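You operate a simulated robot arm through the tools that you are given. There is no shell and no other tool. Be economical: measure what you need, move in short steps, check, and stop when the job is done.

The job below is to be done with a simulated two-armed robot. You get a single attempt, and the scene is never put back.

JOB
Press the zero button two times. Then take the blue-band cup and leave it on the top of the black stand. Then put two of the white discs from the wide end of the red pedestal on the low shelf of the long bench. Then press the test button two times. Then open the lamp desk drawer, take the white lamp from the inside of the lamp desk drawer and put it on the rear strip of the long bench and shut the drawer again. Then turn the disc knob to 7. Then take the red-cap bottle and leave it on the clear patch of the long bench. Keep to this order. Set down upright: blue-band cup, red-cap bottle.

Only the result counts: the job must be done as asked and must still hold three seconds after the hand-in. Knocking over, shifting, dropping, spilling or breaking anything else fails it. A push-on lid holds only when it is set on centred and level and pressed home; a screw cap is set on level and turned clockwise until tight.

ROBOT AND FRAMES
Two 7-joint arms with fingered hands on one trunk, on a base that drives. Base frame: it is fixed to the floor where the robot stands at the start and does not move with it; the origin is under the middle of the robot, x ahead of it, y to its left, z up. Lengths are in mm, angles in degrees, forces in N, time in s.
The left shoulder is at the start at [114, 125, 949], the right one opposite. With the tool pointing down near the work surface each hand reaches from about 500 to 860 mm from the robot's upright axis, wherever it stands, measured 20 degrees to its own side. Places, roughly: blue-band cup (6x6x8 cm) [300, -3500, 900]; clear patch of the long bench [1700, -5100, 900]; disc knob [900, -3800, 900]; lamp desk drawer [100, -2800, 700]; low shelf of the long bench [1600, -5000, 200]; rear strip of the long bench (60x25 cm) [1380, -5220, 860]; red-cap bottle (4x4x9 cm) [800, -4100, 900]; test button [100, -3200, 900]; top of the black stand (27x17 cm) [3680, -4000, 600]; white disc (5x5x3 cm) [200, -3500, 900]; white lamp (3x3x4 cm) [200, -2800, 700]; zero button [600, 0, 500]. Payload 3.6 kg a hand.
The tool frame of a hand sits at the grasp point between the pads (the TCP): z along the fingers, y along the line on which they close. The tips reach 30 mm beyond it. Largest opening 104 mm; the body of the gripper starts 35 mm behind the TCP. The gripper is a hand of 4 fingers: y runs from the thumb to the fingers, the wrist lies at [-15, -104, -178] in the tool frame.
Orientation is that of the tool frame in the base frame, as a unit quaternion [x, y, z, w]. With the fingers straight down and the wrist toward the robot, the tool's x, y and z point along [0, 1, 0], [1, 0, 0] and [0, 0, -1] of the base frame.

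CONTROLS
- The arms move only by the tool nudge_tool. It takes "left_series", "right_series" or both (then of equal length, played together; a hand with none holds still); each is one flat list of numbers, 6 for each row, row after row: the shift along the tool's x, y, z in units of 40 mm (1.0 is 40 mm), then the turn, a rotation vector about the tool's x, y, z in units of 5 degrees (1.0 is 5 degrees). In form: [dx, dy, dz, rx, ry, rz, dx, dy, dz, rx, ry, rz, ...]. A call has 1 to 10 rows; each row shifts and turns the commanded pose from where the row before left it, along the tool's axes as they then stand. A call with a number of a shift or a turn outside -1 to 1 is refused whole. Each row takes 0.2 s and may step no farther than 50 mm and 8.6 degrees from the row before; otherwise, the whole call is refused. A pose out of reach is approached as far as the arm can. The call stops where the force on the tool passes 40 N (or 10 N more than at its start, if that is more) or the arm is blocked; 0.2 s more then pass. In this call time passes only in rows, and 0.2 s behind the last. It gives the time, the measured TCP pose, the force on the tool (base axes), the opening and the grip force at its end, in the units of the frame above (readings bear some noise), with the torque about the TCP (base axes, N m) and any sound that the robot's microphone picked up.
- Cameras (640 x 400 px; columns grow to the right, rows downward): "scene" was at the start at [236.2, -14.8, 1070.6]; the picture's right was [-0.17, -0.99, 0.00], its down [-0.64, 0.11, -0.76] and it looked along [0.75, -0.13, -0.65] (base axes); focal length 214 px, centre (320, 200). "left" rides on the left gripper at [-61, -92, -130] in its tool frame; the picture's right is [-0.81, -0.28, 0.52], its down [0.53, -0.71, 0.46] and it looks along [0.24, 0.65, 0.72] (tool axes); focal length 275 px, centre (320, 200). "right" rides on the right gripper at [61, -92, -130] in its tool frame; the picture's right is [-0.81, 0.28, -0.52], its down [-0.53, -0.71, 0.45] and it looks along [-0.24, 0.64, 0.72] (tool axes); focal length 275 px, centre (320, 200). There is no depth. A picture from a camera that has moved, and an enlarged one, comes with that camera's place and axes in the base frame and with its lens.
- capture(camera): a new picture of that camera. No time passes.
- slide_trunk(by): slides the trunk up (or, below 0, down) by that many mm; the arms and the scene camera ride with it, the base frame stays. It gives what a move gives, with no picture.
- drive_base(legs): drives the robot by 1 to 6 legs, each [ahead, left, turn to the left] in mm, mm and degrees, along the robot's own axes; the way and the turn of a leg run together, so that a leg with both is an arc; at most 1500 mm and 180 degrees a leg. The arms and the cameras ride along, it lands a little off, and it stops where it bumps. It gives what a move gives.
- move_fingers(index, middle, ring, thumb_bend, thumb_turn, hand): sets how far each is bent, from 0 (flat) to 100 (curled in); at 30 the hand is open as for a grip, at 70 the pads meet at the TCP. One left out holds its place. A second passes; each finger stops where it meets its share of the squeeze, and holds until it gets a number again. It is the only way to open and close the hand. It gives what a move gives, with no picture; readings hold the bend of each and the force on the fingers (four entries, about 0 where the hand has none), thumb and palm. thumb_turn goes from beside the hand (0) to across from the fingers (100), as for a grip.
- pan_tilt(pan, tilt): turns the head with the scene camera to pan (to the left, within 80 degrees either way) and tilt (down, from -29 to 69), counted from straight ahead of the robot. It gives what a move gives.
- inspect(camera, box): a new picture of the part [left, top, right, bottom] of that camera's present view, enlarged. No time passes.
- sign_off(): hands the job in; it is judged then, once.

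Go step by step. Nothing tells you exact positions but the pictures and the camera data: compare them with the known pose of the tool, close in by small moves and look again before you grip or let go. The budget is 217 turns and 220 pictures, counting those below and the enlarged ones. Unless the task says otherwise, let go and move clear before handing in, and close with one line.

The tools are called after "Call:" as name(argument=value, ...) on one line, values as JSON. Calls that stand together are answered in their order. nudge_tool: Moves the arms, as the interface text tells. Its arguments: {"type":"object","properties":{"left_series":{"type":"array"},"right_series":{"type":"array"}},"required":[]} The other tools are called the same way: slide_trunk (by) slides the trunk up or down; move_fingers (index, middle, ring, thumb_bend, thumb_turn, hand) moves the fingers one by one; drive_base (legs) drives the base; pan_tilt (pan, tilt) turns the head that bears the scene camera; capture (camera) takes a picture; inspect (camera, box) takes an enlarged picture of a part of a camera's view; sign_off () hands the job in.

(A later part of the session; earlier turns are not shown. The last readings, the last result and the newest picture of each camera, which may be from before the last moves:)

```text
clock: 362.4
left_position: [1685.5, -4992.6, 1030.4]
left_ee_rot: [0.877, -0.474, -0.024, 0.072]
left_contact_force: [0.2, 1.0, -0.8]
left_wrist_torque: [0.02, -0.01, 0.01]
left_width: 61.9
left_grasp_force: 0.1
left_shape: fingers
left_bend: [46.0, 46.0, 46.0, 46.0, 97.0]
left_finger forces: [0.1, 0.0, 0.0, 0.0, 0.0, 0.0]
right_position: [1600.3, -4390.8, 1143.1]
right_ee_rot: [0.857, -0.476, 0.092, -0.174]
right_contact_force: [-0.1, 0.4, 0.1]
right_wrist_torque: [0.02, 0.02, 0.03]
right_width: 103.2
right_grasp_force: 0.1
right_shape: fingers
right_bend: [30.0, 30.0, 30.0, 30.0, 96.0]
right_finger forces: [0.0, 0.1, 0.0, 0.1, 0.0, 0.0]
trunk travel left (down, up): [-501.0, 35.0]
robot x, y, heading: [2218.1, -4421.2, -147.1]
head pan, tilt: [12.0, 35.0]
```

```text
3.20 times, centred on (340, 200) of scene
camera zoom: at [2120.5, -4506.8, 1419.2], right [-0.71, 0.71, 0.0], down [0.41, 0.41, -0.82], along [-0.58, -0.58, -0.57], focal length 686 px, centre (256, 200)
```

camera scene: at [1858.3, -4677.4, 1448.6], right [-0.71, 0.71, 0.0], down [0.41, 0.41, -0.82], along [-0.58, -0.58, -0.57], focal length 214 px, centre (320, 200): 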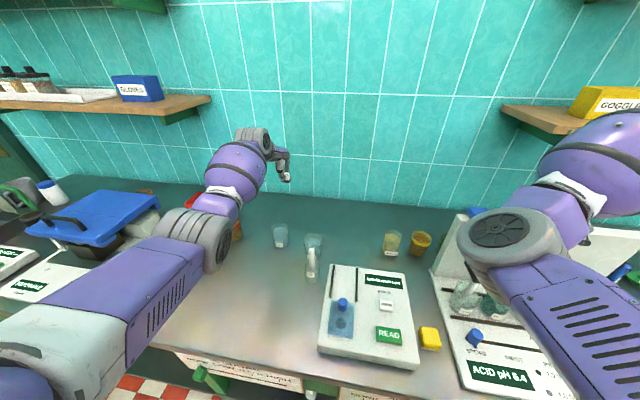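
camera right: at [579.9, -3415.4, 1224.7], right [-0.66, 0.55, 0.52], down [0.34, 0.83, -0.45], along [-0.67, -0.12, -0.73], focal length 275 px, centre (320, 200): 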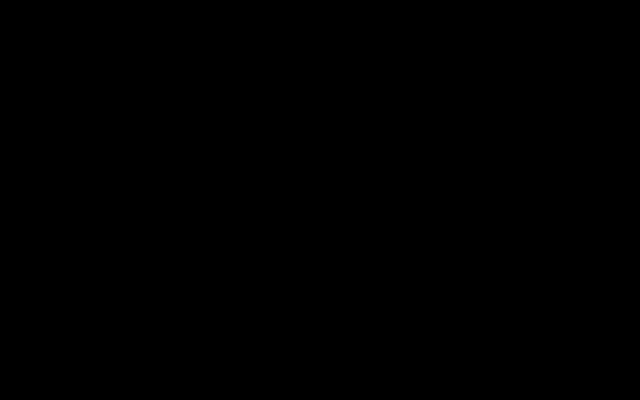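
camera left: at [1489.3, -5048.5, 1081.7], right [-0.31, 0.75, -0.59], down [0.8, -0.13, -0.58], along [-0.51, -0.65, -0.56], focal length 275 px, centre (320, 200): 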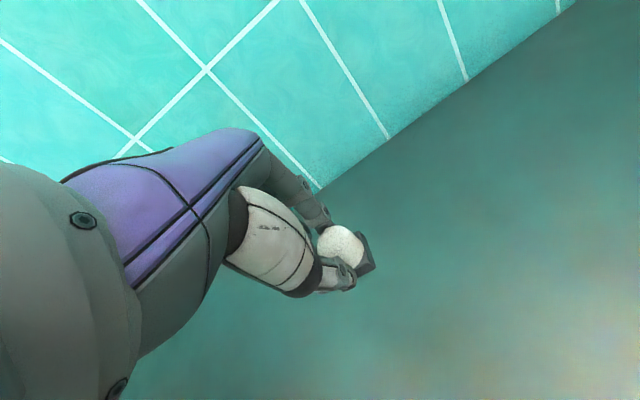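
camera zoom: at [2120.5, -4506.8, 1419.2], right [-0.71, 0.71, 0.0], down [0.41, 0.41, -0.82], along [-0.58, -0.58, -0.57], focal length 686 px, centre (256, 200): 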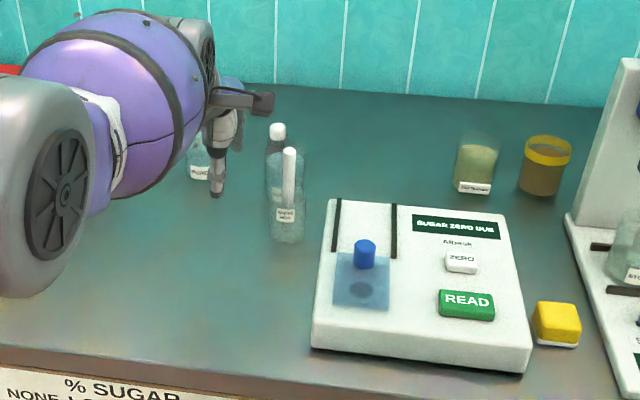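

The lamp stands upright on the rear strip. Now I'll return to shut the drawer: pull the hand in, drive back to the console, and pitch the hand forward again.

Call:
nudge_tool(left_series=[0, -0.95, -0.1, 0, 0, 0, 0, -0.95, -0.1, 0, 0, 0, 0, -0.95, -0.1, 0, 0, 0, 0, -0.95, -0.1, 0, 0, 0, 0, -0.95, -0.1, 0, 0, 0])

Call:
drive_base(legs=[[-280, 0, 0], [0, -1330, 0], [0, -1330, -1]])

Call:
nudge_tool(left_series=[0, 0, 0, -1, 0, 0, 0, 0, 0, -1, 0, 0, 0, 0, 0, -1, 0, 0, 0, 0, 0, -1, 0, 0, 0, 0, 0, -1, 0, 0, 0, 0, 0, -1, 0, 0, 0, 0, 0, -1, 0, 0])

Call:
nudge_tool(left_series=[0, 0, 0, -1, 0, 0, 0, 0, 0, -1, 0, 0, 0, 0, 0, -1, 0, 0, 0, 0, 0, -1, 0, 0, 0, 0, 0, -1, 0, 0, 0, 0, 0, -1, 0, 0, 0, 0, 0, -1, 0, 0])

Call:
move_fingers(hand="left", index=70, middle=70, ring=70, thumb_bend=68)

Call:
slide_trunk(by=-290)

Call:
pan_tilt(pan=0, tilt=35)

Call:
capture(camera="scene")

```text
clock: 363.6
left_position: [1689.1, -4993.2, 1015.7]
left_ee_rot: [0.877, -0.474, -0.023, 0.07]
left_contact_force: [0.0, 1.2, 0.3]
left_wrist_torque: [-0.01, 0.0, 0.03]
left_width: 62.1
left_grasp_force: 0.0
left_shape: fingers
left_bend: [46.0, 46.0, 46.0, 46.0, 97.0]
left_finger forces: [0.0, 0.0, 0.0, 0.0, 0.0, 0.1]
left hand out of reach, approached as far as the arm can: row 1, 2, 3, 4, 5
right_position: [1599.9, -4390.5, 1143.6]
right_ee_rot: [0.857, -0.476, 0.092, -0.176]
right_contact_force: [0.6, 0.3, 0.1]
right_wrist_torque: [0.01, 0.02, 0.04]
right_width: 103.2
right_grasp_force: 0.1
right_shape: fingers
right_bend: [30.0, 30.0, 30.0, 30.0, 96.0]
right_finger forces: [0.0, 0.0, 0.0, 0.0, 0.0, 0.1]
trunk travel left (down, up): [-501.0, 35.0]
robot x, y, heading: [2217.2, -4425.2, -147.4]
head pan, tilt: [12.0, 35.0]
```

```text
clock: 388.6
left_position: [455.2, -2606.3, 1014.5]
left_ee_rot: [0.875, -0.478, -0.024, 0.071]
left_contact_force: [0.2, 0.0, 1.1]
left_wrist_torque: [0.02, -0.03, 0.01]
left_width: 62.3
left_grasp_force: 0.0
left_shape: fingers
left_bend: [46.0, 46.0, 46.0, 46.0, 97.0]
left_finger forces: [0.1, 0.0, 0.0, 0.0, 0.1, 0.0]
right_position: [375.5, -2004.6, 1144.4]
right_ee_rot: [0.855, -0.48, 0.092, -0.175]
right_contact_force: [1.0, 0.4, 0.8]
right_wrist_torque: [0.01, 0.0, 0.01]
right_width: 103.2
right_grasp_force: 0.0
right_shape: fingers
right_bend: [30.0, 30.0, 30.0, 30.0, 96.0]
right_finger forces: [0.0, 0.0, 0.0, 0.0, 0.1, 0.1]
trunk travel left (down, up): [-501.0, 35.0]
robot x, y, heading: [988.3, -2041.7, -147.7]
head pan, tilt: [12.0, 35.0]
```

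```text
clock: 390.2
left_position: [424.0, -2627.0, 1005.4]
left_ee_rot: [0.813, -0.447, -0.167, 0.332]
left_contact_force: [-0.3, 0.3, -0.4]
left_wrist_torque: [0.01, 0.02, 0.03]
left_width: 62.1
left_grasp_force: 0.0
left_shape: fingers
left_bend: [46.0, 46.0, 46.0, 46.0, 97.0]
left_finger forces: [0.0, 0.0, 0.0, 0.1, 0.0, 0.1]
left hand out of reach, approached as far as the arm can: row 1, 2, 3, 4, 5
right_position: [373.9, -2004.1, 1142.7]
right_ee_rot: [0.855, -0.48, 0.092, -0.175]
right_contact_force: [-0.2, -0.5, -0.2]
right_wrist_torque: [0.0, -0.01, 0.03]
right_width: 103.1
right_grasp_force: 0.0
right_shape: fingers
right_bend: [30.0, 30.0, 30.0, 30.0, 96.0]
right_finger forces: [0.0, 0.0, 0.1, 0.1, 0.0, 0.0]
trunk travel left (down, up): [-501.0, 35.0]
robot x, y, heading: [989.8, -2042.8, -147.5]
head pan, tilt: [12.0, 35.0]
```

```text
clock: 391.8
left_position: [473.4, -2621.9, 1043.4]
left_ee_rot: [0.676, -0.377, -0.294, 0.561]
left_contact_force: [-0.3, 1.2, -0.3]
left_wrist_torque: [0.01, -0.02, -0.03]
left_width: 62.3
left_grasp_force: 0.0
left_shape: fingers
left_bend: [46.0, 46.0, 46.0, 46.0, 97.0]
left_finger forces: [0.0, 0.0, 0.1, 0.0, 0.0, 0.1]
left hand out of reach, approached as far as the arm can: row 2, 3, 4, 5, 6, 7
right_position: [374.4, -2005.0, 1143.8]
right_ee_rot: [0.854, -0.481, 0.092, -0.175]
right_contact_force: [0.1, 0.0, -0.5]
right_wrist_torque: [-0.03, 0.02, 0.0]
right_width: 103.2
right_grasp_force: 0.1
right_shape: fingers
right_bend: [30.0, 30.0, 30.0, 30.0, 96.0]
right_finger forces: [0.0, 0.0, 0.0, 0.1, 0.0, 0.1]
trunk travel left (down, up): [-501.0, 35.0]
robot x, y, heading: [990.1, -2040.8, -147.4]
head pan, tilt: [12.0, 35.0]
```

```text
clock: 392.8
left_position: [473.9, -2623.1, 1044.1]
left_ee_rot: [0.676, -0.377, -0.293, 0.561]
left_contact_force: [-0.1, -0.2, -0.8]
left_wrist_torque: [0.0, -0.01, -0.03]
left_width: 3.8
left_grasp_force: 0.1
left_shape: fingers
left_bend: [70.0, 70.0, 70.0, 68.0, 97.0]
left_finger forces: [0.0, 0.0, 0.0, 0.0, 0.1, 0.0]
right_position: [374.5, -2005.0, 1144.0]
right_ee_rot: [0.854, -0.481, 0.092, -0.175]
right_contact_force: [-0.5, -0.2, -0.4]
right_wrist_torque: [0.0, -0.02, -0.01]
right_width: 103.1
right_grasp_force: 0.0
right_shape: fingers
right_bend: [30.0, 30.0, 30.0, 30.0, 96.0]
right_finger forces: [0.1, 0.1, 0.1, 0.0, 0.0, 0.1]
trunk travel left (down, up): [-501.0, 35.0]
robot x, y, heading: [987.8, -2041.9, -147.8]
head pan, tilt: [12.0, 35.0]
```

```text
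clock: 395.3
left_position: [472.2, -2622.1, 788.6]
left_ee_rot: [0.665, -0.37, -0.304, 0.574]
left_contact_force: [-1.5, -0.2, 20.4]
left_wrist_torque: [-0.09, 0.44, -0.04]
left_width: 0.0
left_grasp_force: 13.8
left_shape: fingers
left_bend: [63.0, 69.0, 70.0, 78.0, 99.0]
left_finger forces: [0.1, 1.1, 0.2, 0.0, 26.1, 0.0]
right_position: [373.8, -2003.8, 867.8]
right_ee_rot: [0.855, -0.479, 0.093, -0.177]
right_contact_force: [1.2, -0.7, -0.1]
right_wrist_torque: [0.03, 0.0, 0.02]
right_width: 103.4
right_grasp_force: 0.1
right_shape: fingers
right_bend: [30.0, 30.0, 30.0, 30.0, 96.0]
right_finger forces: [0.1, 0.1, 0.1, 0.1, 0.0, 0.0]
trunk travel left (down, up): [-229.0, 307.0]
robot x, y, heading: [992.3, -2039.9, -147.6]
head pan, tilt: [12.0, 35.0]
stopped: the force on the tool passed its limit at 45 N (the readings are from after the stop); the commanded pose is now the measured one
```

```text
clock: 396.0
left_position: [473.8, -2621.5, 787.4]
left_ee_rot: [0.665, -0.371, -0.302, 0.573]
left_contact_force: [-0.6, -2.4, 25.9]
left_wrist_torque: [-0.17, 0.52, 0.0]
left_width: 0.1
left_grasp_force: 16.9
left_shape: fingers
left_bend: [62.0, 69.0, 69.0, 78.0, 99.0]
left_finger forces: [0.0, 2.1, 1.0, 0.0, 30.0, 0.0]
right_position: [374.8, -2004.2, 869.7]
right_ee_rot: [0.855, -0.48, 0.094, -0.176]
right_contact_force: [-0.9, 0.1, -0.1]
right_wrist_torque: [-0.03, -0.01, -0.03]
right_width: 103.1
right_grasp_force: 0.1
right_shape: fingers
right_bend: [30.0, 30.0, 30.0, 30.0, 96.0]
right_finger forces: [0.0, 0.0, 0.0, 0.0, 0.0, 0.0]
trunk travel left (down, up): [-229.0, 307.0]
robot x, y, heading: [985.3, -2037.2, -147.3]
head pan, tilt: [0.0, 35.0]
```

```text
62 pictures are left
camera scene: at [801.9, -2160.0, 1133.3], right [-0.54, 0.84, 0.0], down [0.48, 0.31, -0.82], along [-0.69, -0.44, -0.57], focal length 214 px, centre (320, 200)
```

scene: 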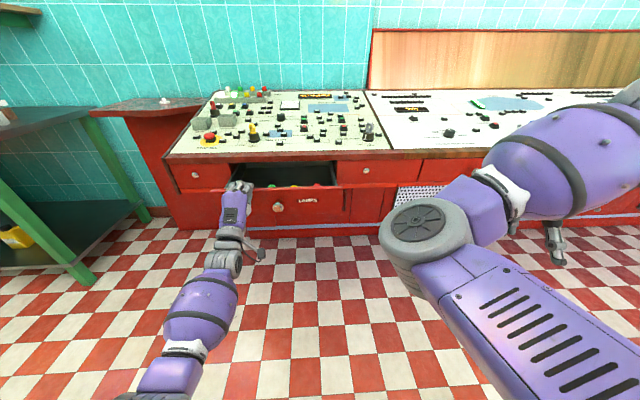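

The hand came down on the drawer's front panel top. I'll lift off, pull back, and lower in front of the panel.

Call:
nudge_tool(left_series=[0, 0.5, 0, 0, 0, 0, 0, 0.7, 0, 0, 0, 0, 0, 0, -0.9, 0, 0, 0, 0, 0, -0.9, 0, 0, 0, 0, 0, -0.9, 0, 0, 0, 0, -0.9, -0.2, 0, 0, 0, 0, -0.9, 0, 0, 0, 0, 0, -0.8, 0, 0, 0, 0])

Call:
inspect(camera="scene", box=[170, 130, 370, 270])

```text
clock: 397.8
left_position: [578.8, -2556.4, 746.2]
left_ee_rot: [0.669, -0.372, -0.299, 0.569]
left_contact_force: [-0.6, 0.1, -0.1]
left_wrist_torque: [0.0, -0.05, 0.01]
left_width: 3.4
left_grasp_force: 0.1
left_shape: fingers
left_bend: [70.0, 70.0, 70.0, 68.0, 98.0]
left_finger forces: [0.0, 0.1, 0.0, 0.0, 0.1, 0.0]
right_position: [374.5, -2005.6, 870.1]
right_ee_rot: [0.854, -0.48, 0.094, -0.177]
right_contact_force: [0.1, -0.1, 0.6]
right_wrist_torque: [0.01, 0.0, 0.02]
right_width: 103.2
right_grasp_force: 0.1
right_shape: fingers
right_bend: [30.0, 30.0, 30.0, 30.0, 96.0]
right_finger forces: [0.0, 0.0, 0.0, 0.1, 0.1, 0.0]
trunk travel left (down, up): [-229.0, 307.0]
robot x, y, heading: [985.9, -2039.7, -147.4]
head pan, tilt: [0.0, 35.0]
```

```text
2.86 times, centred on (270, 200) of scene
camera zoom: at [800.3, -2161.8, 1132.8], right [-0.54, 0.84, 0.0], down [0.48, 0.31, -0.82], along [-0.69, -0.44, -0.57], focal length 613 px, centre (463, 200)
```

zoom: 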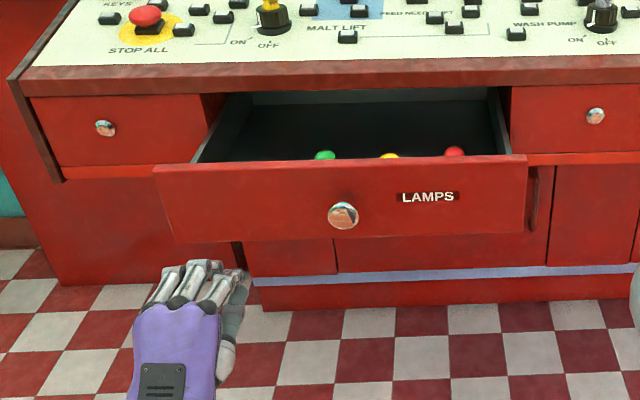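

The drawer front is clear ahead of the fingertips. I'll push it closed by driving forward.

Call:
drive_base(legs=[[200, 0, 0]])

Call:
inspect(camera="scene", box=[170, 100, 370, 240])

```text
clock: 399.4
left_position: [410.7, -2663.1, 745.2]
left_ee_rot: [0.67, -0.373, -0.299, 0.568]
left_contact_force: [-0.7, 0.7, -0.1]
left_wrist_torque: [0.04, 0.03, -0.02]
left_width: 2.9
left_grasp_force: 0.3
left_shape: fingers
left_bend: [70.0, 70.0, 70.0, 68.0, 98.0]
left_finger forces: [0.0, 0.0, 0.0, 0.0, 0.1, 0.1]
right_position: [206.7, -2111.6, 868.6]
right_ee_rot: [0.854, -0.48, 0.094, -0.176]
right_contact_force: [-0.4, -0.7, 0.3]
right_wrist_torque: [0.02, -0.02, 0.03]
right_width: 103.0
right_grasp_force: 0.1
right_shape: fingers
right_bend: [30.0, 30.0, 30.0, 30.0, 96.0]
right_finger forces: [0.0, 0.0, 0.0, 0.0, 0.0, 0.1]
trunk travel left (down, up): [-229.0, 307.0]
robot x, y, heading: [822.2, -2145.0, -147.4]
head pan, tilt: [0.0, 35.0]
```

```text
2.86 times, centred on (270, 170) of scene
camera zoom: at [632.4, -2268.7, 1132.6], right [-0.54, 0.84, 0.0], down [0.48, 0.31, -0.82], along [-0.69, -0.44, -0.57], focal length 613 px, centre (463, 286)
```

zoom: 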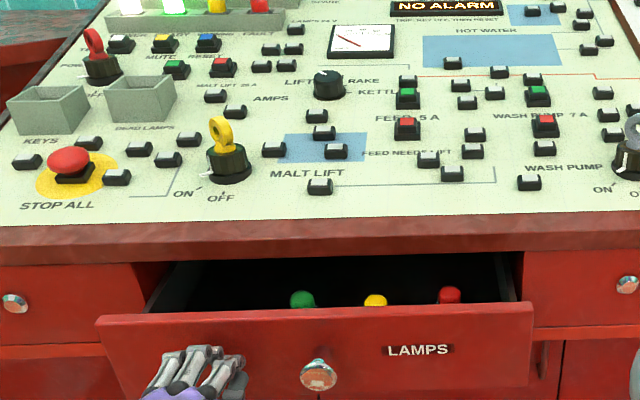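

Call:
drive_base(legs=[[70, 0, 0]])

Call:
drive_base(legs=[[40, 0, 0]])

Call:
inspect(camera="scene", box=[170, 130, 370, 270])

```text
clock: 400.4
left_position: [352.4, -2701.4, 745.3]
left_ee_rot: [0.669, -0.373, -0.3, 0.569]
left_contact_force: [0.0, -0.3, 0.7]
left_wrist_torque: [0.02, 0.06, 0.0]
left_width: 3.3
left_grasp_force: 0.0
left_shape: fingers
left_bend: [70.0, 70.0, 70.0, 68.0, 98.0]
left_finger forces: [0.0, 0.0, 0.0, 0.0, 0.0, 0.0]
right_position: [147.8, -2150.6, 869.4]
right_ee_rot: [0.854, -0.479, 0.094, -0.177]
right_contact_force: [-0.3, 0.5, 0.6]
right_wrist_torque: [0.01, -0.04, 0.02]
right_width: 103.3
right_grasp_force: 0.0
right_shape: fingers
right_bend: [30.0, 30.0, 30.0, 30.0, 96.0]
right_finger forces: [0.0, 0.1, 0.0, 0.0, 0.0, 0.0]
trunk travel left (down, up): [-229.0, 307.0]
robot x, y, heading: [764.6, -2183.3, -147.3]
head pan, tilt: [0.0, 35.0]
```

```text
clock: 401.4
left_position: [326.1, -2718.5, 750.7]
left_ee_rot: [0.664, -0.37, -0.304, 0.574]
left_contact_force: [5.2, 4.6, 0.3]
left_wrist_torque: [0.0, 0.02, -0.01]
left_width: 0.5
left_grasp_force: 3.3
left_shape: fingers
left_bend: [70.0, 71.0, 70.0, 68.0, 98.0]
left_finger forces: [4.7, 2.0, 0.1, 0.1, 0.0, 0.0]
right_position: [119.7, -2167.5, 869.0]
right_ee_rot: [0.855, -0.479, 0.094, -0.176]
right_contact_force: [0.7, -0.6, 0.2]
right_wrist_torque: [-0.01, 0.0, -0.01]
right_width: 103.4
right_grasp_force: 0.1
right_shape: fingers
right_bend: [30.0, 30.0, 30.0, 30.0, 96.0]
right_finger forces: [0.1, 0.0, 0.0, 0.0, 0.1, 0.1]
trunk travel left (down, up): [-229.0, 307.0]
robot x, y, heading: [737.8, -2203.0, -147.5]
head pan, tilt: [0.0, 35.0]
stopped in leg 1: the force on the tool passed its limit at 132 N (the readings are from after the stop); the commanded pose is now the measured one
```

```text
2.86 times, centred on (270, 200) of scene
camera zoom: at [546.5, -2323.9, 1132.9], right [-0.54, 0.84, 0.0], down [0.48, 0.31, -0.82], along [-0.69, -0.44, -0.57], focal length 613 px, centre (463, 200)
```

zoom: 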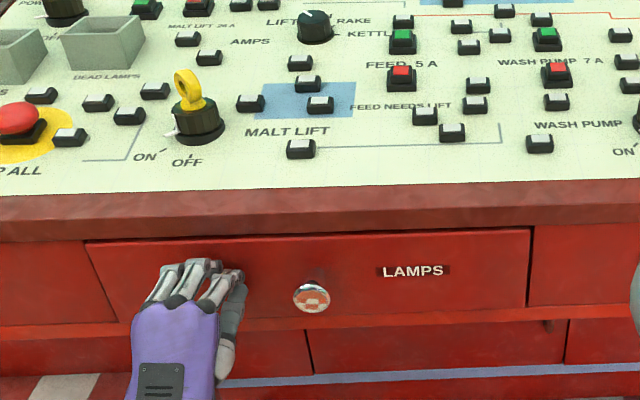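

The drawer is flush shut. Next is the disc knob: I'll back off, turn the hand down, raise, and drive to the bench's right end.

Call:
nudge_tool(left_series=[0, 0, -0.9, 0, 0, 0, 0, 0, -0.9, 0, 0, 0])

Call:
drive_base(legs=[[-350, 0, 0]])

Call:
slide_trunk(by=200)

Call:
nudge_tool(left_series=[0, 0, 0, 1, 0, 0, 0, 0, 0, 1, 0, 0, 0, 0, 0, 1, 0, 0, 0, 0, 0, 1, 0, 0, 0, 0, 0, 1, 0, 0, 0, 0, 0, 1, 0, 0, 0, 0, 0, 1, 0, 0, 0, 0, 0, 1, 0, 0])

Call:
nudge_tool(left_series=[0, 0, 0, 1, 0, 0, 0, 0, 0, 1, 0, 0, 0, 0, 0, 1, 0, 0, 0, 0, 0, 1, 0, 0, 0, 0, 0, 1, 0, 0, 0, 0, 0, 1, 0, 0, 0, 0, 0, 1, 0, 0, 0, 0, 0, 1, 0, 0])

Call:
nudge_tool(left_series=[0, 0, -0.9, 0, 0, 0, 0, 0, -0.9, 0, 0, 0, 0, 0, -0.9, 0, 0, 0])

Call:
drive_base(legs=[[0, 1216, 0], [300, 0, 0]])

Call:
pan_tilt(pan=8, tilt=40)

Call:
capture(camera="scene")

```text
clock: 401.9
left_position: [386.5, -2678.8, 762.1]
left_ee_rot: [0.665, -0.37, -0.304, 0.573]
left_contact_force: [0.5, -0.3, -0.2]
left_wrist_torque: [0.01, -0.02, 0.02]
left_width: 3.2
left_grasp_force: 0.1
left_shape: fingers
left_bend: [70.0, 70.0, 70.0, 68.0, 98.0]
left_finger forces: [0.0, 0.1, 0.0, 0.0, 0.0, 0.1]
right_position: [120.2, -2166.8, 868.6]
right_ee_rot: [0.855, -0.479, 0.093, -0.177]
right_contact_force: [0.1, 0.7, -0.3]
right_wrist_torque: [0.01, -0.02, 0.0]
right_width: 103.1
right_grasp_force: 0.0
right_shape: fingers
right_bend: [30.0, 30.0, 30.0, 30.0, 96.0]
right_finger forces: [0.0, 0.1, 0.0, 0.0, 0.0, 0.0]
trunk travel left (down, up): [-229.0, 307.0]
robot x, y, heading: [736.5, -2202.8, -147.4]
head pan, tilt: [0.0, 35.0]
```

```text
clock: 404.2
left_position: [682.8, -2488.9, 760.9]
left_ee_rot: [0.664, -0.37, -0.304, 0.574]
left_contact_force: [0.2, 0.0, -0.4]
left_wrist_torque: [0.02, -0.03, 0.0]
left_width: 3.1
left_grasp_force: 0.0
left_shape: fingers
left_bend: [70.0, 70.0, 70.0, 68.0, 98.0]
left_finger forces: [0.0, 0.1, 0.1, 0.1, 0.0, 0.0]
right_position: [416.2, -1978.8, 870.2]
right_ee_rot: [0.855, -0.478, 0.094, -0.177]
right_contact_force: [0.4, 0.2, -0.5]
right_wrist_torque: [0.0, 0.01, 0.0]
right_width: 102.9
right_grasp_force: 0.2
right_shape: fingers
right_bend: [30.0, 30.0, 30.0, 30.0, 96.0]
right_finger forces: [0.0, 0.0, 0.0, 0.0, 0.0, 0.0]
trunk travel left (down, up): [-229.0, 307.0]
robot x, y, heading: [1032.6, -2013.4, -147.4]
head pan, tilt: [0.0, 35.0]
```

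```text
clock: 406.4
left_position: [681.4, -2489.3, 961.0]
left_ee_rot: [0.664, -0.37, -0.305, 0.574]
left_contact_force: [1.0, -0.6, -0.8]
left_wrist_torque: [0.01, 0.0, -0.01]
left_width: 3.5
left_grasp_force: 0.0
left_shape: fingers
left_bend: [70.0, 70.0, 70.0, 68.0, 98.0]
left_finger forces: [0.1, 0.0, 0.0, 0.0, 0.1, 0.1]
right_position: [415.7, -1977.7, 1069.1]
right_ee_rot: [0.855, -0.478, 0.093, -0.177]
right_contact_force: [0.5, -0.4, 0.7]
right_wrist_torque: [0.0, -0.01, -0.03]
right_width: 103.2
right_grasp_force: 0.0
right_shape: fingers
right_bend: [30.0, 30.0, 30.0, 30.0, 96.0]
right_finger forces: [0.0, 0.1, 0.0, 0.0, 0.1, 0.0]
trunk travel left (down, up): [-429.0, 107.0]
robot x, y, heading: [1031.4, -2013.0, -147.5]
head pan, tilt: [0.0, 35.0]
```

```text
clock: 408.2
left_position: [681.8, -2489.3, 962.2]
left_ee_rot: [0.821, -0.451, -0.159, 0.311]
left_contact_force: [1.1, 0.5, 0.4]
left_wrist_torque: [-0.02, 0.03, 0.04]
left_width: 3.2
left_grasp_force: 0.1
left_shape: fingers
left_bend: [70.0, 70.0, 70.0, 68.0, 98.0]
left_finger forces: [0.0, 0.0, 0.1, 0.0, 0.0, 0.0]
right_position: [416.4, -1978.3, 1069.9]
right_ee_rot: [0.855, -0.478, 0.094, -0.177]
right_contact_force: [0.1, 0.3, 0.0]
right_wrist_torque: [-0.01, -0.01, 0.0]
right_width: 103.3
right_grasp_force: 0.1
right_shape: fingers
right_bend: [30.0, 30.0, 30.0, 30.0, 96.0]
right_finger forces: [0.1, 0.0, 0.0, 0.0, 0.0, 0.1]
trunk travel left (down, up): [-429.0, 107.0]
robot x, y, heading: [1034.1, -2011.8, -147.5]
head pan, tilt: [0.0, 35.0]
```

```text
clock: 410.0
left_position: [682.7, -2488.7, 961.1]
left_ee_rot: [0.878, -0.479, 0.006, 0.011]
left_contact_force: [0.9, 0.1, 0.7]
left_wrist_torque: [0.01, 0.02, 0.04]
left_width: 3.2
left_grasp_force: 0.1
left_shape: fingers
left_bend: [70.0, 70.0, 70.0, 68.0, 98.0]
left_finger forces: [0.0, 0.0, 0.1, 0.1, 0.1, 0.0]
right_position: [416.4, -1978.6, 1068.9]
right_ee_rot: [0.855, -0.478, 0.093, -0.177]
right_contact_force: [0.7, -0.5, -0.6]
right_wrist_torque: [0.0, -0.01, 0.02]
right_width: 103.1
right_grasp_force: 0.1
right_shape: fingers
right_bend: [30.0, 30.0, 30.0, 30.0, 96.0]
right_finger forces: [0.1, 0.0, 0.0, 0.1, 0.0, 0.0]
trunk travel left (down, up): [-429.0, 107.0]
robot x, y, heading: [1031.0, -2014.0, -147.6]
head pan, tilt: [0.0, 35.0]
```

```text
clock: 410.8
left_position: [683.2, -2487.1, 1070.8]
left_ee_rot: [0.878, -0.479, 0.005, 0.012]
left_contact_force: [0.4, 0.3, -0.2]
left_wrist_torque: [0.05, 0.04, 0.01]
left_width: 3.3
left_grasp_force: 0.1
left_shape: fingers
left_bend: [70.0, 70.0, 70.0, 68.0, 98.0]
left_finger forces: [0.0, 0.1, 0.0, 0.1, 0.1, 0.0]
right_position: [416.3, -1979.0, 1068.9]
right_ee_rot: [0.855, -0.478, 0.092, -0.177]
right_contact_force: [-0.7, -0.9, 0.3]
right_wrist_torque: [0.03, 0.04, 0.01]
right_width: 102.9
right_grasp_force: 0.1
right_shape: fingers
right_bend: [30.0, 30.0, 30.0, 30.0, 96.0]
right_finger forces: [0.0, 0.0, 0.0, 0.1, 0.0, 0.1]
trunk travel left (down, up): [-429.0, 107.0]
robot x, y, heading: [1032.4, -2012.1, -147.4]
head pan, tilt: [0.0, 35.0]
```

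```text
clock: 423.3
left_position: [1073.1, -3664.6, 1069.1]
left_ee_rot: [0.876, -0.481, 0.005, 0.012]
left_contact_force: [-0.2, 0.8, 0.5]
left_wrist_torque: [0.02, -0.03, -0.02]
left_width: 3.4
left_grasp_force: 0.0
left_shape: fingers
left_bend: [70.0, 70.0, 70.0, 68.0, 98.0]
left_finger forces: [0.0, 0.1, 0.1, 0.0, 0.0, 0.0]
right_position: [810.6, -3153.6, 1069.7]
right_ee_rot: [0.853, -0.482, 0.094, -0.177]
right_contact_force: [-0.3, -0.8, 0.4]
right_wrist_torque: [-0.01, -0.06, -0.06]
right_width: 103.2
right_grasp_force: 0.1
right_shape: fingers
right_bend: [30.0, 30.0, 30.0, 30.0, 96.0]
right_finger forces: [0.0, 0.0, 0.0, 0.1, 0.0, 0.1]
trunk travel left (down, up): [-429.0, 107.0]
robot x, y, heading: [1424.8, -3190.1, -147.7]
head pan, tilt: [0.0, 35.0]
```

```text
clock: 424.0
left_position: [1072.5, -3664.8, 1070.4]
left_ee_rot: [0.876, -0.482, 0.005, 0.013]
left_contact_force: [-0.7, -0.7, -0.7]
left_wrist_torque: [-0.04, 0.0, 0.02]
left_width: 3.5
left_grasp_force: 0.1
left_shape: fingers
left_bend: [70.0, 70.0, 70.0, 68.0, 98.0]
left_finger forces: [0.1, 0.0, 0.0, 0.0, 0.0, 0.1]
right_position: [810.1, -3153.2, 1069.0]
right_ee_rot: [0.853, -0.481, 0.094, -0.176]
right_contact_force: [1.0, -0.5, -0.4]
right_wrist_torque: [0.01, 0.01, -0.01]
right_width: 103.2
right_grasp_force: 0.1
right_shape: fingers
right_bend: [30.0, 30.0, 30.0, 30.0, 96.0]
right_finger forces: [0.1, 0.0, 0.1, 0.0, 0.0, 0.0]
trunk travel left (down, up): [-429.0, 107.0]
robot x, y, heading: [1427.8, -3195.0, -147.8]
head pan, tilt: [8.0, 40.0]
```

```text
58 pictures are left
camera scene: at [1288.7, -3293.8, 1327.2], right [-0.65, 0.76, 0.0], down [0.49, 0.41, -0.77], along [-0.59, -0.49, -0.64], focal length 214 px, centre (320, 200)
```

scene: 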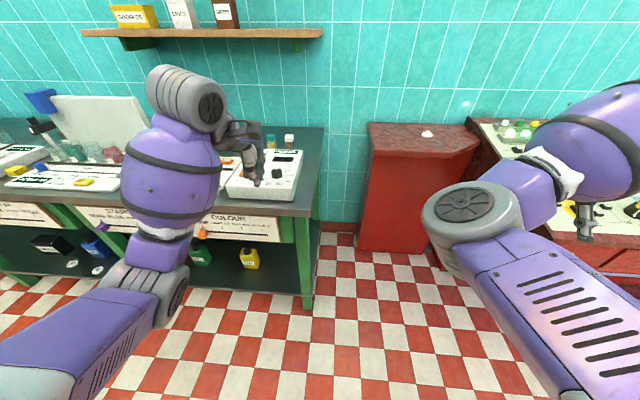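

Call:
inspect(camera="scene", box=[200, 120, 330, 210])

Call:
capture(camera="left")

```text
4.44 times, centred on (265, 165) of scene
camera zoom: at [1288.7, -3293.8, 1327.2], right [-0.65, 0.76, 0.0], down [0.49, 0.41, -0.77], along [-0.59, -0.49, -0.64], focal length 953 px, centre (564, 356)
```

zoom: 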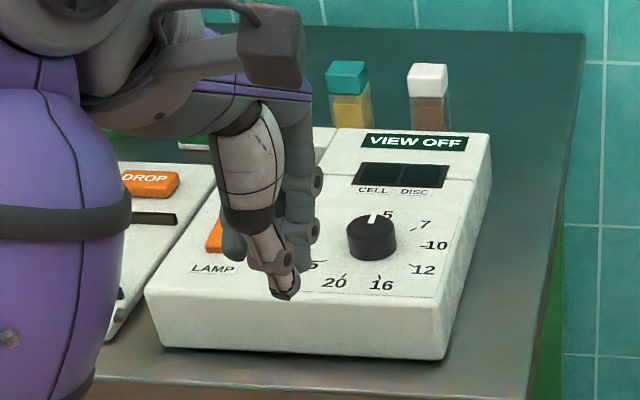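

```text
56 pictures are left
camera left: at [1119.1, -3559.8, 1196.6], right [-0.2, 0.82, -0.54], down [0.89, -0.08, -0.46], along [-0.42, -0.57, -0.71], focal length 275 px, centre (320, 200)
```

left: 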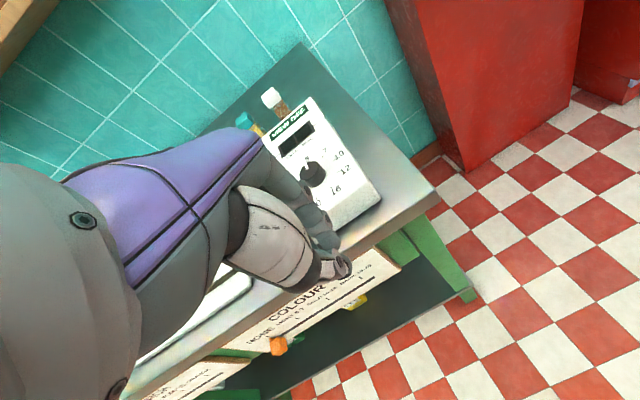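

The knob points at 5; 7 is about 40° clockwise from there (as seen from above). The knob is about 40 mm wide at [895, -3818, ~915]. I'll move the left hand over it.

Call:
move_fingers(hand="left", index=43, middle=43, ring=43, thumb_bend=43)

Call:
drive_base(legs=[[90, 0, 0]])

Call:
nudge_tool(left_series=[0.28, 0.9, 0, 0, 0, 0, 0.28, 0.9, 0, 0, 0, 0, 0.28, 0.9, 0, 0, 0, 0, 0.27, 0.9, 0, 0, 0, 0, 0, 0, 0.8, 0, 0, 0])

Call:
inspect(camera="left", box=[240, 120, 520, 340])

Call:
inspect(camera="scene", box=[200, 130, 340, 230])

```text
clock: 425.0
left_position: [1072.9, -3664.1, 1069.9]
left_ee_rot: [0.876, -0.481, 0.005, 0.013]
left_contact_force: [0.5, -0.4, 0.2]
left_wrist_torque: [-0.01, 0.01, -0.01]
left_width: 69.6
left_grasp_force: 0.1
left_shape: fingers
left_bend: [43.0, 43.0, 43.0, 43.0, 98.0]
left_finger forces: [0.1, 0.0, 0.1, 0.0, 0.0, 0.0]
right_position: [811.2, -3153.6, 1069.0]
right_ee_rot: [0.854, -0.481, 0.093, -0.178]
right_contact_force: [-0.5, 0.3, 0.4]
right_wrist_torque: [0.03, 0.02, -0.01]
right_width: 103.1
right_grasp_force: 0.0
right_shape: fingers
right_bend: [30.0, 30.0, 30.0, 30.0, 96.0]
right_finger forces: [0.0, 0.0, 0.1, 0.0, 0.0, 0.0]
trunk travel left (down, up): [-429.0, 107.0]
robot x, y, heading: [1422.3, -3187.7, -147.8]
head pan, tilt: [8.0, 40.0]
```

```text
clock: 426.1
left_position: [997.0, -3713.3, 1069.3]
left_ee_rot: [0.876, -0.482, 0.005, 0.013]
left_contact_force: [0.6, -0.1, 0.1]
left_wrist_torque: [0.04, -0.05, 0.02]
left_width: 69.9
left_grasp_force: 0.0
left_shape: fingers
left_bend: [43.0, 43.0, 43.0, 43.0, 98.0]
left_finger forces: [0.0, 0.0, 0.0, 0.1, 0.1, 0.0]
right_position: [735.4, -3202.8, 1069.0]
right_ee_rot: [0.854, -0.481, 0.094, -0.177]
right_contact_force: [0.5, -0.9, 0.5]
right_wrist_torque: [0.03, -0.01, 0.05]
right_width: 103.1
right_grasp_force: 0.0
right_shape: fingers
right_bend: [30.0, 30.0, 30.0, 30.0, 96.0]
right_finger forces: [0.0, 0.0, 0.0, 0.0, 0.0, 0.0]
trunk travel left (down, up): [-429.0, 107.0]
robot x, y, heading: [1352.9, -3242.1, -147.7]
head pan, tilt: [8.0, 40.0]
```

```text
clock: 427.3
left_position: [900.0, -3828.6, 1041.5]
left_ee_rot: [0.876, -0.482, 0.005, 0.012]
left_contact_force: [-0.3, -0.6, -0.2]
left_wrist_torque: [0.03, 0.01, 0.0]
left_width: 70.1
left_grasp_force: 0.0
left_shape: fingers
left_bend: [43.0, 43.0, 43.0, 43.0, 98.0]
left_finger forces: [0.0, 0.0, 0.1, 0.0, 0.0, 0.0]
right_position: [734.6, -3202.2, 1068.4]
right_ee_rot: [0.854, -0.481, 0.094, -0.177]
right_contact_force: [0.2, 0.5, -0.5]
right_wrist_torque: [0.03, 0.0, 0.02]
right_width: 103.4
right_grasp_force: 0.1
right_shape: fingers
right_bend: [30.0, 30.0, 30.0, 30.0, 96.0]
right_finger forces: [0.0, 0.0, 0.0, 0.0, 0.0, 0.1]
trunk travel left (down, up): [-429.0, 107.0]
robot x, y, heading: [1351.2, -3242.4, -147.6]
head pan, tilt: [8.0, 40.0]
```

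```text
1.82 times, centred on (380, 230) of left
camera zoom: at [946.1, -3724.3, 1167.8], right [-0.2, 0.82, -0.54], down [0.89, -0.08, -0.46], along [-0.42, -0.57, -0.71], focal length 500 px, centre (211, 146)
```

zoom: 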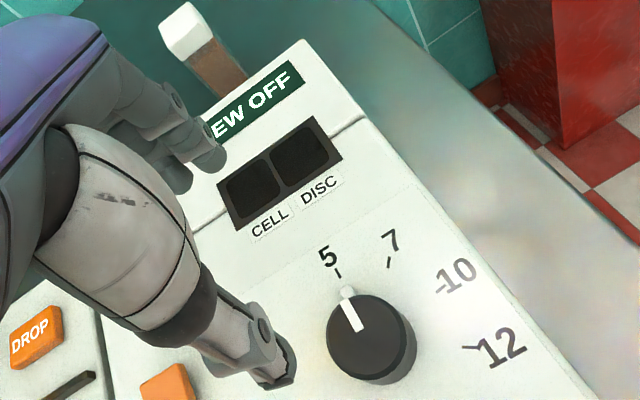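

```text
4.00 times, centred on (270, 180) of scene
camera zoom: at [1213.2, -3342.1, 1327.2], right [-0.65, 0.76, 0.0], down [0.49, 0.42, -0.77], along [-0.58, -0.49, -0.64], focal length 858 px, centre (520, 280)
```

zoom: 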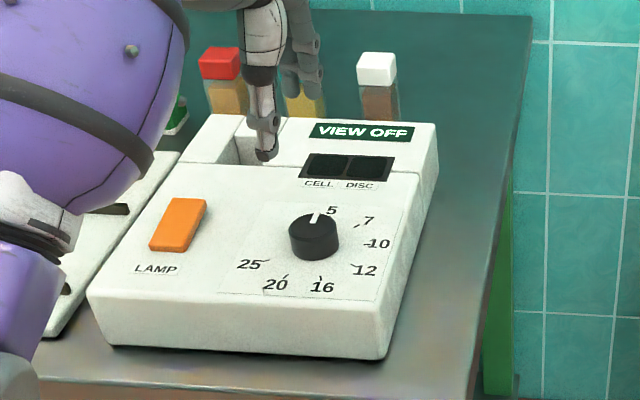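

Knob top centre is at [913, -3805, 931]. I'll align and descend around it.

Call:
nudge_tool(left_series=[-0.11, -0.49, 0.6, 0, 0, 0, 0, 0, 0.8, 0, 0, 0, 0, 0, 0.7, 0, 0, 0, 0, 0, 0.4, 0, 0, 0])

Call:
inspect(camera="left", box=[240, 140, 480, 340])

```text
clock: 428.3
left_position: [912.8, -3817.0, 950.5]
left_ee_rot: [0.876, -0.481, -0.001, 0.019]
left_contact_force: [-2.6, -2.9, 26.7]
left_wrist_torque: [0.44, -0.74, 0.09]
left_width: 70.7
left_grasp_force: 13.9
left_shape: fingers
left_bend: [43.0, 43.0, 43.0, 43.0, 98.0]
left_finger forces: [0.0, 4.1, 0.1, 0.0, 23.1, 0.0]
right_position: [734.7, -3199.9, 1070.9]
right_ee_rot: [0.854, -0.48, 0.094, -0.175]
right_contact_force: [1.0, 0.3, -0.8]
right_wrist_torque: [-0.01, -0.03, -0.04]
right_width: 103.0
right_grasp_force: 0.1
right_shape: fingers
right_bend: [30.0, 30.0, 30.0, 30.0, 96.0]
right_finger forces: [0.0, 0.0, 0.1, 0.0, 0.0, 0.0]
trunk travel left (down, up): [-429.0, 107.0]
robot x, y, heading: [1349.4, -3242.2, -147.4]
head pan, tilt: [8.0, 40.0]
```

```text
2.00 times, centred on (360, 240) of left
camera zoom: at [960.8, -3711.4, 1075.5], right [-0.21, 0.81, -0.54], down [0.88, -0.08, -0.47], along [-0.43, -0.58, -0.7], focal length 551 px, centre (240, 120)
```

zoom: 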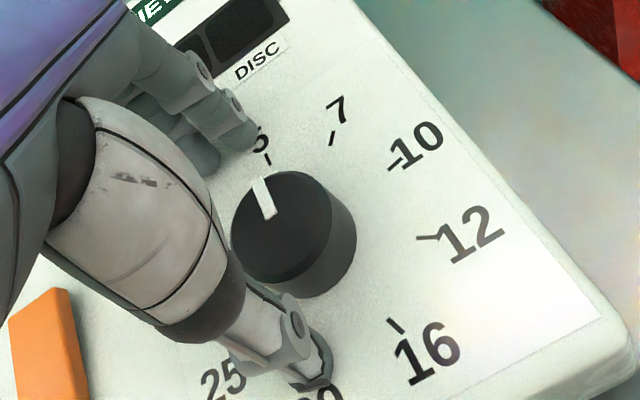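

Tips touch the panel. I'll rise 5 mm, re-centre by (-6, -9) mm and close on the knob.

Call:
nudge_tool(left_series=[0, 0, -0.2, 0, 0, 0, -0.15, -0.2, 0, 0, 0, 0])

Call:
move_fingers(hand="left", index=66, middle=66, ring=50, thumb_bend=66)

Call:
inspect(camera="left", box=[240, 140, 480, 340])

```text
clock: 428.9
left_position: [918.5, -3806.6, 950.9]
left_ee_rot: [0.876, -0.481, 0.004, 0.014]
left_contact_force: [-0.8, -5.3, 15.6]
left_wrist_torque: [-0.32, 0.13, 0.03]
left_width: 67.4
left_grasp_force: 7.8
left_shape: fingers
left_bend: [43.0, 40.0, 43.0, 45.0, 99.0]
left_finger forces: [0.0, 9.3, 0.0, 0.0, 7.0, 0.0]
right_position: [735.9, -3201.6, 1068.5]
right_ee_rot: [0.854, -0.48, 0.094, -0.176]
right_contact_force: [-0.6, -0.4, 0.3]
right_wrist_torque: [0.0, -0.02, -0.01]
right_width: 103.1
right_grasp_force: 0.1
right_shape: fingers
right_bend: [30.0, 30.0, 30.0, 30.0, 96.0]
right_finger forces: [0.0, 0.1, 0.1, 0.0, 0.0, 0.1]
trunk travel left (down, up): [-429.0, 107.0]
robot x, y, heading: [1348.8, -3241.1, -147.6]
head pan, tilt: [8.0, 40.0]
```

```text
clock: 429.9
left_position: [917.3, -3806.0, 951.5]
left_ee_rot: [0.876, -0.482, 0.004, 0.014]
left_contact_force: [-4.1, -3.0, 20.9]
left_wrist_torque: [-0.41, 0.38, -0.1]
left_width: 31.1
left_grasp_force: 16.6
left_shape: fingers
left_bend: [58.0, 47.0, 50.0, 60.0, 98.0]
left_finger forces: [5.6, 15.5, 0.0, 0.0, 11.7, 0.0]
right_position: [733.9, -3200.4, 1069.8]
right_ee_rot: [0.854, -0.481, 0.093, -0.176]
right_contact_force: [0.3, 0.5, 0.1]
right_wrist_torque: [0.0, 0.0, 0.0]
right_width: 103.2
right_grasp_force: 0.1
right_shape: fingers
right_bend: [30.0, 30.0, 30.0, 30.0, 96.0]
right_finger forces: [0.1, 0.0, 0.1, 0.0, 0.0, 0.0]
trunk travel left (down, up): [-429.0, 107.0]
robot x, y, heading: [1348.2, -3242.2, -147.7]
head pan, tilt: [8.0, 40.0]
```

```text
2.00 times, centred on (360, 240) of left
camera zoom: at [963.8, -3701.9, 1077.7], right [-0.21, 0.82, -0.54], down [0.88, -0.08, -0.46], along [-0.42, -0.57, -0.7], focal length 551 px, centre (240, 120)
```

zoom: 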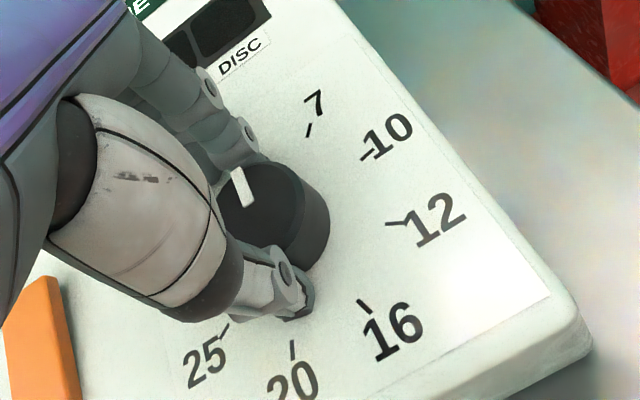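

Gripped around the knob. I'll turn 20° clockwise first and check.

Call:
nudge_tool(left_series=[-0.01, 0.025, -0.08, 0, 0, 1, -0.01, 0.025, 0, 0, 0, 1, -0.01, 0.025, 0, 0, 0, 1, -0.01, 0.025, 0, 0, 0, 1])

Call:
inspect(camera="left", box=[240, 140, 480, 340])

```text
clock: 430.9
left_position: [915.9, -3807.7, 951.7]
left_ee_rot: [0.779, -0.627, 0.007, 0.01]
left_contact_force: [1.8, -4.5, 8.5]
left_wrist_torque: [-0.16, 0.2, 0.04]
left_width: 31.1
left_grasp_force: 9.9
left_shape: fingers
left_bend: [58.0, 55.0, 50.0, 60.0, 98.0]
left_finger forces: [10.4, 3.9, 0.0, 0.1, 6.7, 0.0]
right_position: [736.0, -3203.3, 1069.8]
right_ee_rot: [0.854, -0.48, 0.094, -0.177]
right_contact_force: [-0.7, 0.4, 0.6]
right_wrist_torque: [0.01, 0.01, 0.0]
right_width: 103.3
right_grasp_force: 0.1
right_shape: fingers
right_bend: [30.0, 30.0, 30.0, 30.0, 96.0]
right_finger forces: [0.0, 0.0, 0.0, 0.1, 0.0, 0.0]
trunk travel left (down, up): [-429.0, 107.0]
robot x, y, heading: [1346.8, -3239.7, -147.7]
head pan, tilt: [8.0, 40.0]
```

```text
2.00 times, centred on (360, 240) of left
camera zoom: at [992.2, -3724.3, 1078.8], right [0.09, 0.84, -0.54], down [0.81, -0.38, -0.45], along [-0.58, -0.39, -0.71], focal length 551 px, centre (240, 120)
```

zoom: 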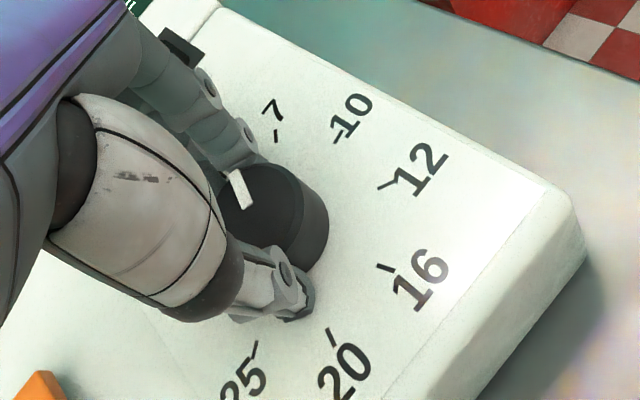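

The knob follows. I'll turn another 20° and check against the 7 tick.

Call:
nudge_tool(left_series=[-0.01, 0.025, 0, 0, 0, 1, -0.01, 0.025, 0, 0, 0, 1, -0.01, 0.025, 0, 0, 0, 1, -0.01, 0.025, 0, 0, 0, 1])

Call:
inspect(camera="left", box=[240, 140, 480, 340])

```text
clock: 431.9
left_position: [911.3, -3805.8, 952.4]
left_ee_rot: [-0.658, 0.753, -0.009, -0.01]
left_contact_force: [4.2, -5.9, 4.4]
left_wrist_torque: [-0.15, 0.01, 0.02]
left_width: 30.9
left_grasp_force: 8.9
left_shape: fingers
left_bend: [60.0, 56.0, 50.0, 58.0, 98.0]
left_finger forces: [6.5, 3.2, 0.0, 0.0, 8.4, 0.1]
right_position: [734.2, -3202.1, 1068.6]
right_ee_rot: [0.853, -0.481, 0.095, -0.178]
right_contact_force: [0.2, -0.4, -0.1]
right_wrist_torque: [0.01, -0.01, 0.02]
right_width: 103.1
right_grasp_force: 0.0
right_shape: fingers
right_bend: [30.0, 30.0, 30.0, 30.0, 96.0]
right_finger forces: [0.1, 0.1, 0.1, 0.1, 0.0, 0.0]
trunk travel left (down, up): [-429.0, 107.0]
robot x, y, heading: [1348.3, -3241.2, -147.8]
head pan, tilt: [8.0, 40.0]
```

```text
2.00 times, centred on (360, 240) of left
camera zoom: at [1010.2, -3754.1, 1079.5], right [0.38, 0.75, -0.54], down [0.63, -0.64, -0.44], along [-0.67, -0.17, -0.72], focal length 551 px, centre (240, 120)
```

zoom: 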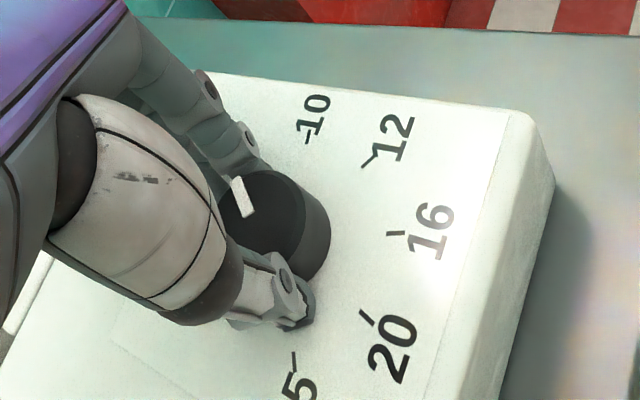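

By ray-plane measurement the pointer is at 174.6° and the 7 tick at 174.7°, so it is on 7. I'll release and lift, then verify.

Call:
move_fingers(hand="left", index=50, middle=46, ring=43, thumb_bend=48)

Call:
move_fingers(hand="left", index=40, middle=40, ring=40, thumb_bend=40)

Call:
nudge_tool(left_series=[0, 0, -0.4, 0, 0, 0, 0, 0, -0.8, 0, 0, 0, 0, 0, -0.9, 0, 0, 0, 0, 0, -0.9, 0, 0, 0])

Call:
inspect(camera="left", box=[240, 120, 520, 360])

```text
clock: 432.9
left_position: [909.4, -3805.7, 952.6]
left_ee_rot: [-0.658, 0.753, -0.008, -0.01]
left_contact_force: [0.2, 1.2, 2.4]
left_wrist_torque: [0.03, 0.07, -0.03]
left_width: 53.9
left_grasp_force: 1.9
left_shape: fingers
left_bend: [50.0, 46.0, 43.0, 48.0, 98.0]
left_finger forces: [0.1, 3.2, 0.0, 0.0, 0.1, 0.1]
right_position: [734.4, -3200.9, 1070.4]
right_ee_rot: [0.853, -0.481, 0.094, -0.177]
right_contact_force: [0.6, 0.1, -0.6]
right_wrist_torque: [-0.03, 0.04, 0.0]
right_width: 103.3
right_grasp_force: 0.1
right_shape: fingers
right_bend: [30.0, 30.0, 30.0, 30.0, 96.0]
right_finger forces: [0.1, 0.1, 0.1, 0.0, 0.0, 0.1]
trunk travel left (down, up): [-429.0, 107.0]
robot x, y, heading: [1351.9, -3239.9, -147.9]
head pan, tilt: [8.0, 40.0]
```

```text
clock: 433.9
left_position: [908.8, -3806.6, 953.2]
left_ee_rot: [-0.658, 0.753, -0.009, -0.011]
left_contact_force: [0.0, 0.1, 0.4]
left_wrist_torque: [0.05, 0.04, 0.01]
left_width: 77.5
left_grasp_force: 0.3
left_shape: fingers
left_bend: [40.0, 40.0, 40.0, 40.0, 98.0]
left_finger forces: [0.0, 0.4, 0.0, 0.0, 0.0, 0.1]
right_position: [734.5, -3201.0, 1068.9]
right_ee_rot: [0.854, -0.48, 0.094, -0.176]
right_contact_force: [-0.7, 0.4, -0.6]
right_wrist_torque: [-0.01, 0.0, -0.04]
right_width: 103.2
right_grasp_force: 0.1
right_shape: fingers
right_bend: [30.0, 30.0, 30.0, 30.0, 96.0]
right_finger forces: [0.1, 0.0, 0.0, 0.0, 0.0, 0.1]
trunk travel left (down, up): [-429.0, 107.0]
robot x, y, heading: [1352.7, -3239.6, -147.9]
head pan, tilt: [8.0, 40.0]
```

```text
clock: 434.9
left_position: [910.4, -3803.1, 1072.7]
left_ee_rot: [-0.658, 0.752, -0.008, -0.009]
left_contact_force: [-0.4, -0.2, 0.5]
left_wrist_torque: [0.05, 0.05, -0.01]
left_width: 77.4
left_grasp_force: 0.0
left_shape: fingers
left_bend: [40.0, 40.0, 40.0, 40.0, 98.0]
left_finger forces: [0.0, 0.0, 0.0, 0.1, 0.0, 0.0]
right_position: [733.6, -3201.5, 1070.1]
right_ee_rot: [0.854, -0.481, 0.094, -0.176]
right_contact_force: [0.6, 0.1, -0.1]
right_wrist_torque: [-0.01, -0.04, 0.0]
right_width: 103.1
right_grasp_force: 0.1
right_shape: fingers
right_bend: [30.0, 30.0, 30.0, 30.0, 96.0]
right_finger forces: [0.0, 0.0, 0.0, 0.0, 0.0, 0.0]
trunk travel left (down, up): [-429.0, 107.0]
robot x, y, heading: [1349.6, -3239.2, -148.0]
head pan, tilt: [8.0, 40.0]
```

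```text
1.67 times, centred on (380, 240) of left
camera zoom: at [1009.9, -3750.5, 1200.1], right [0.38, 0.75, -0.54], down [0.64, -0.63, -0.44], along [-0.67, -0.18, -0.72], focal length 459 px, centre (220, 133)
```

zoom: 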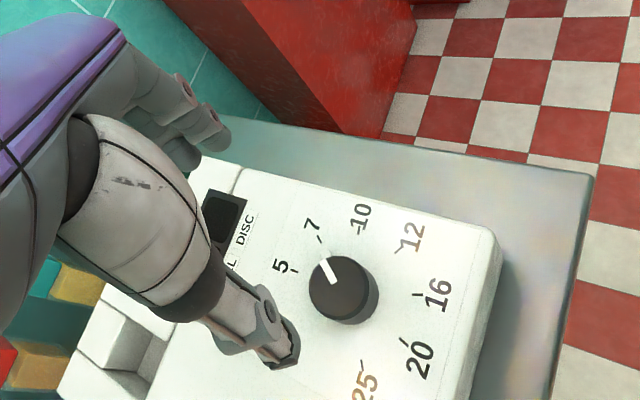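

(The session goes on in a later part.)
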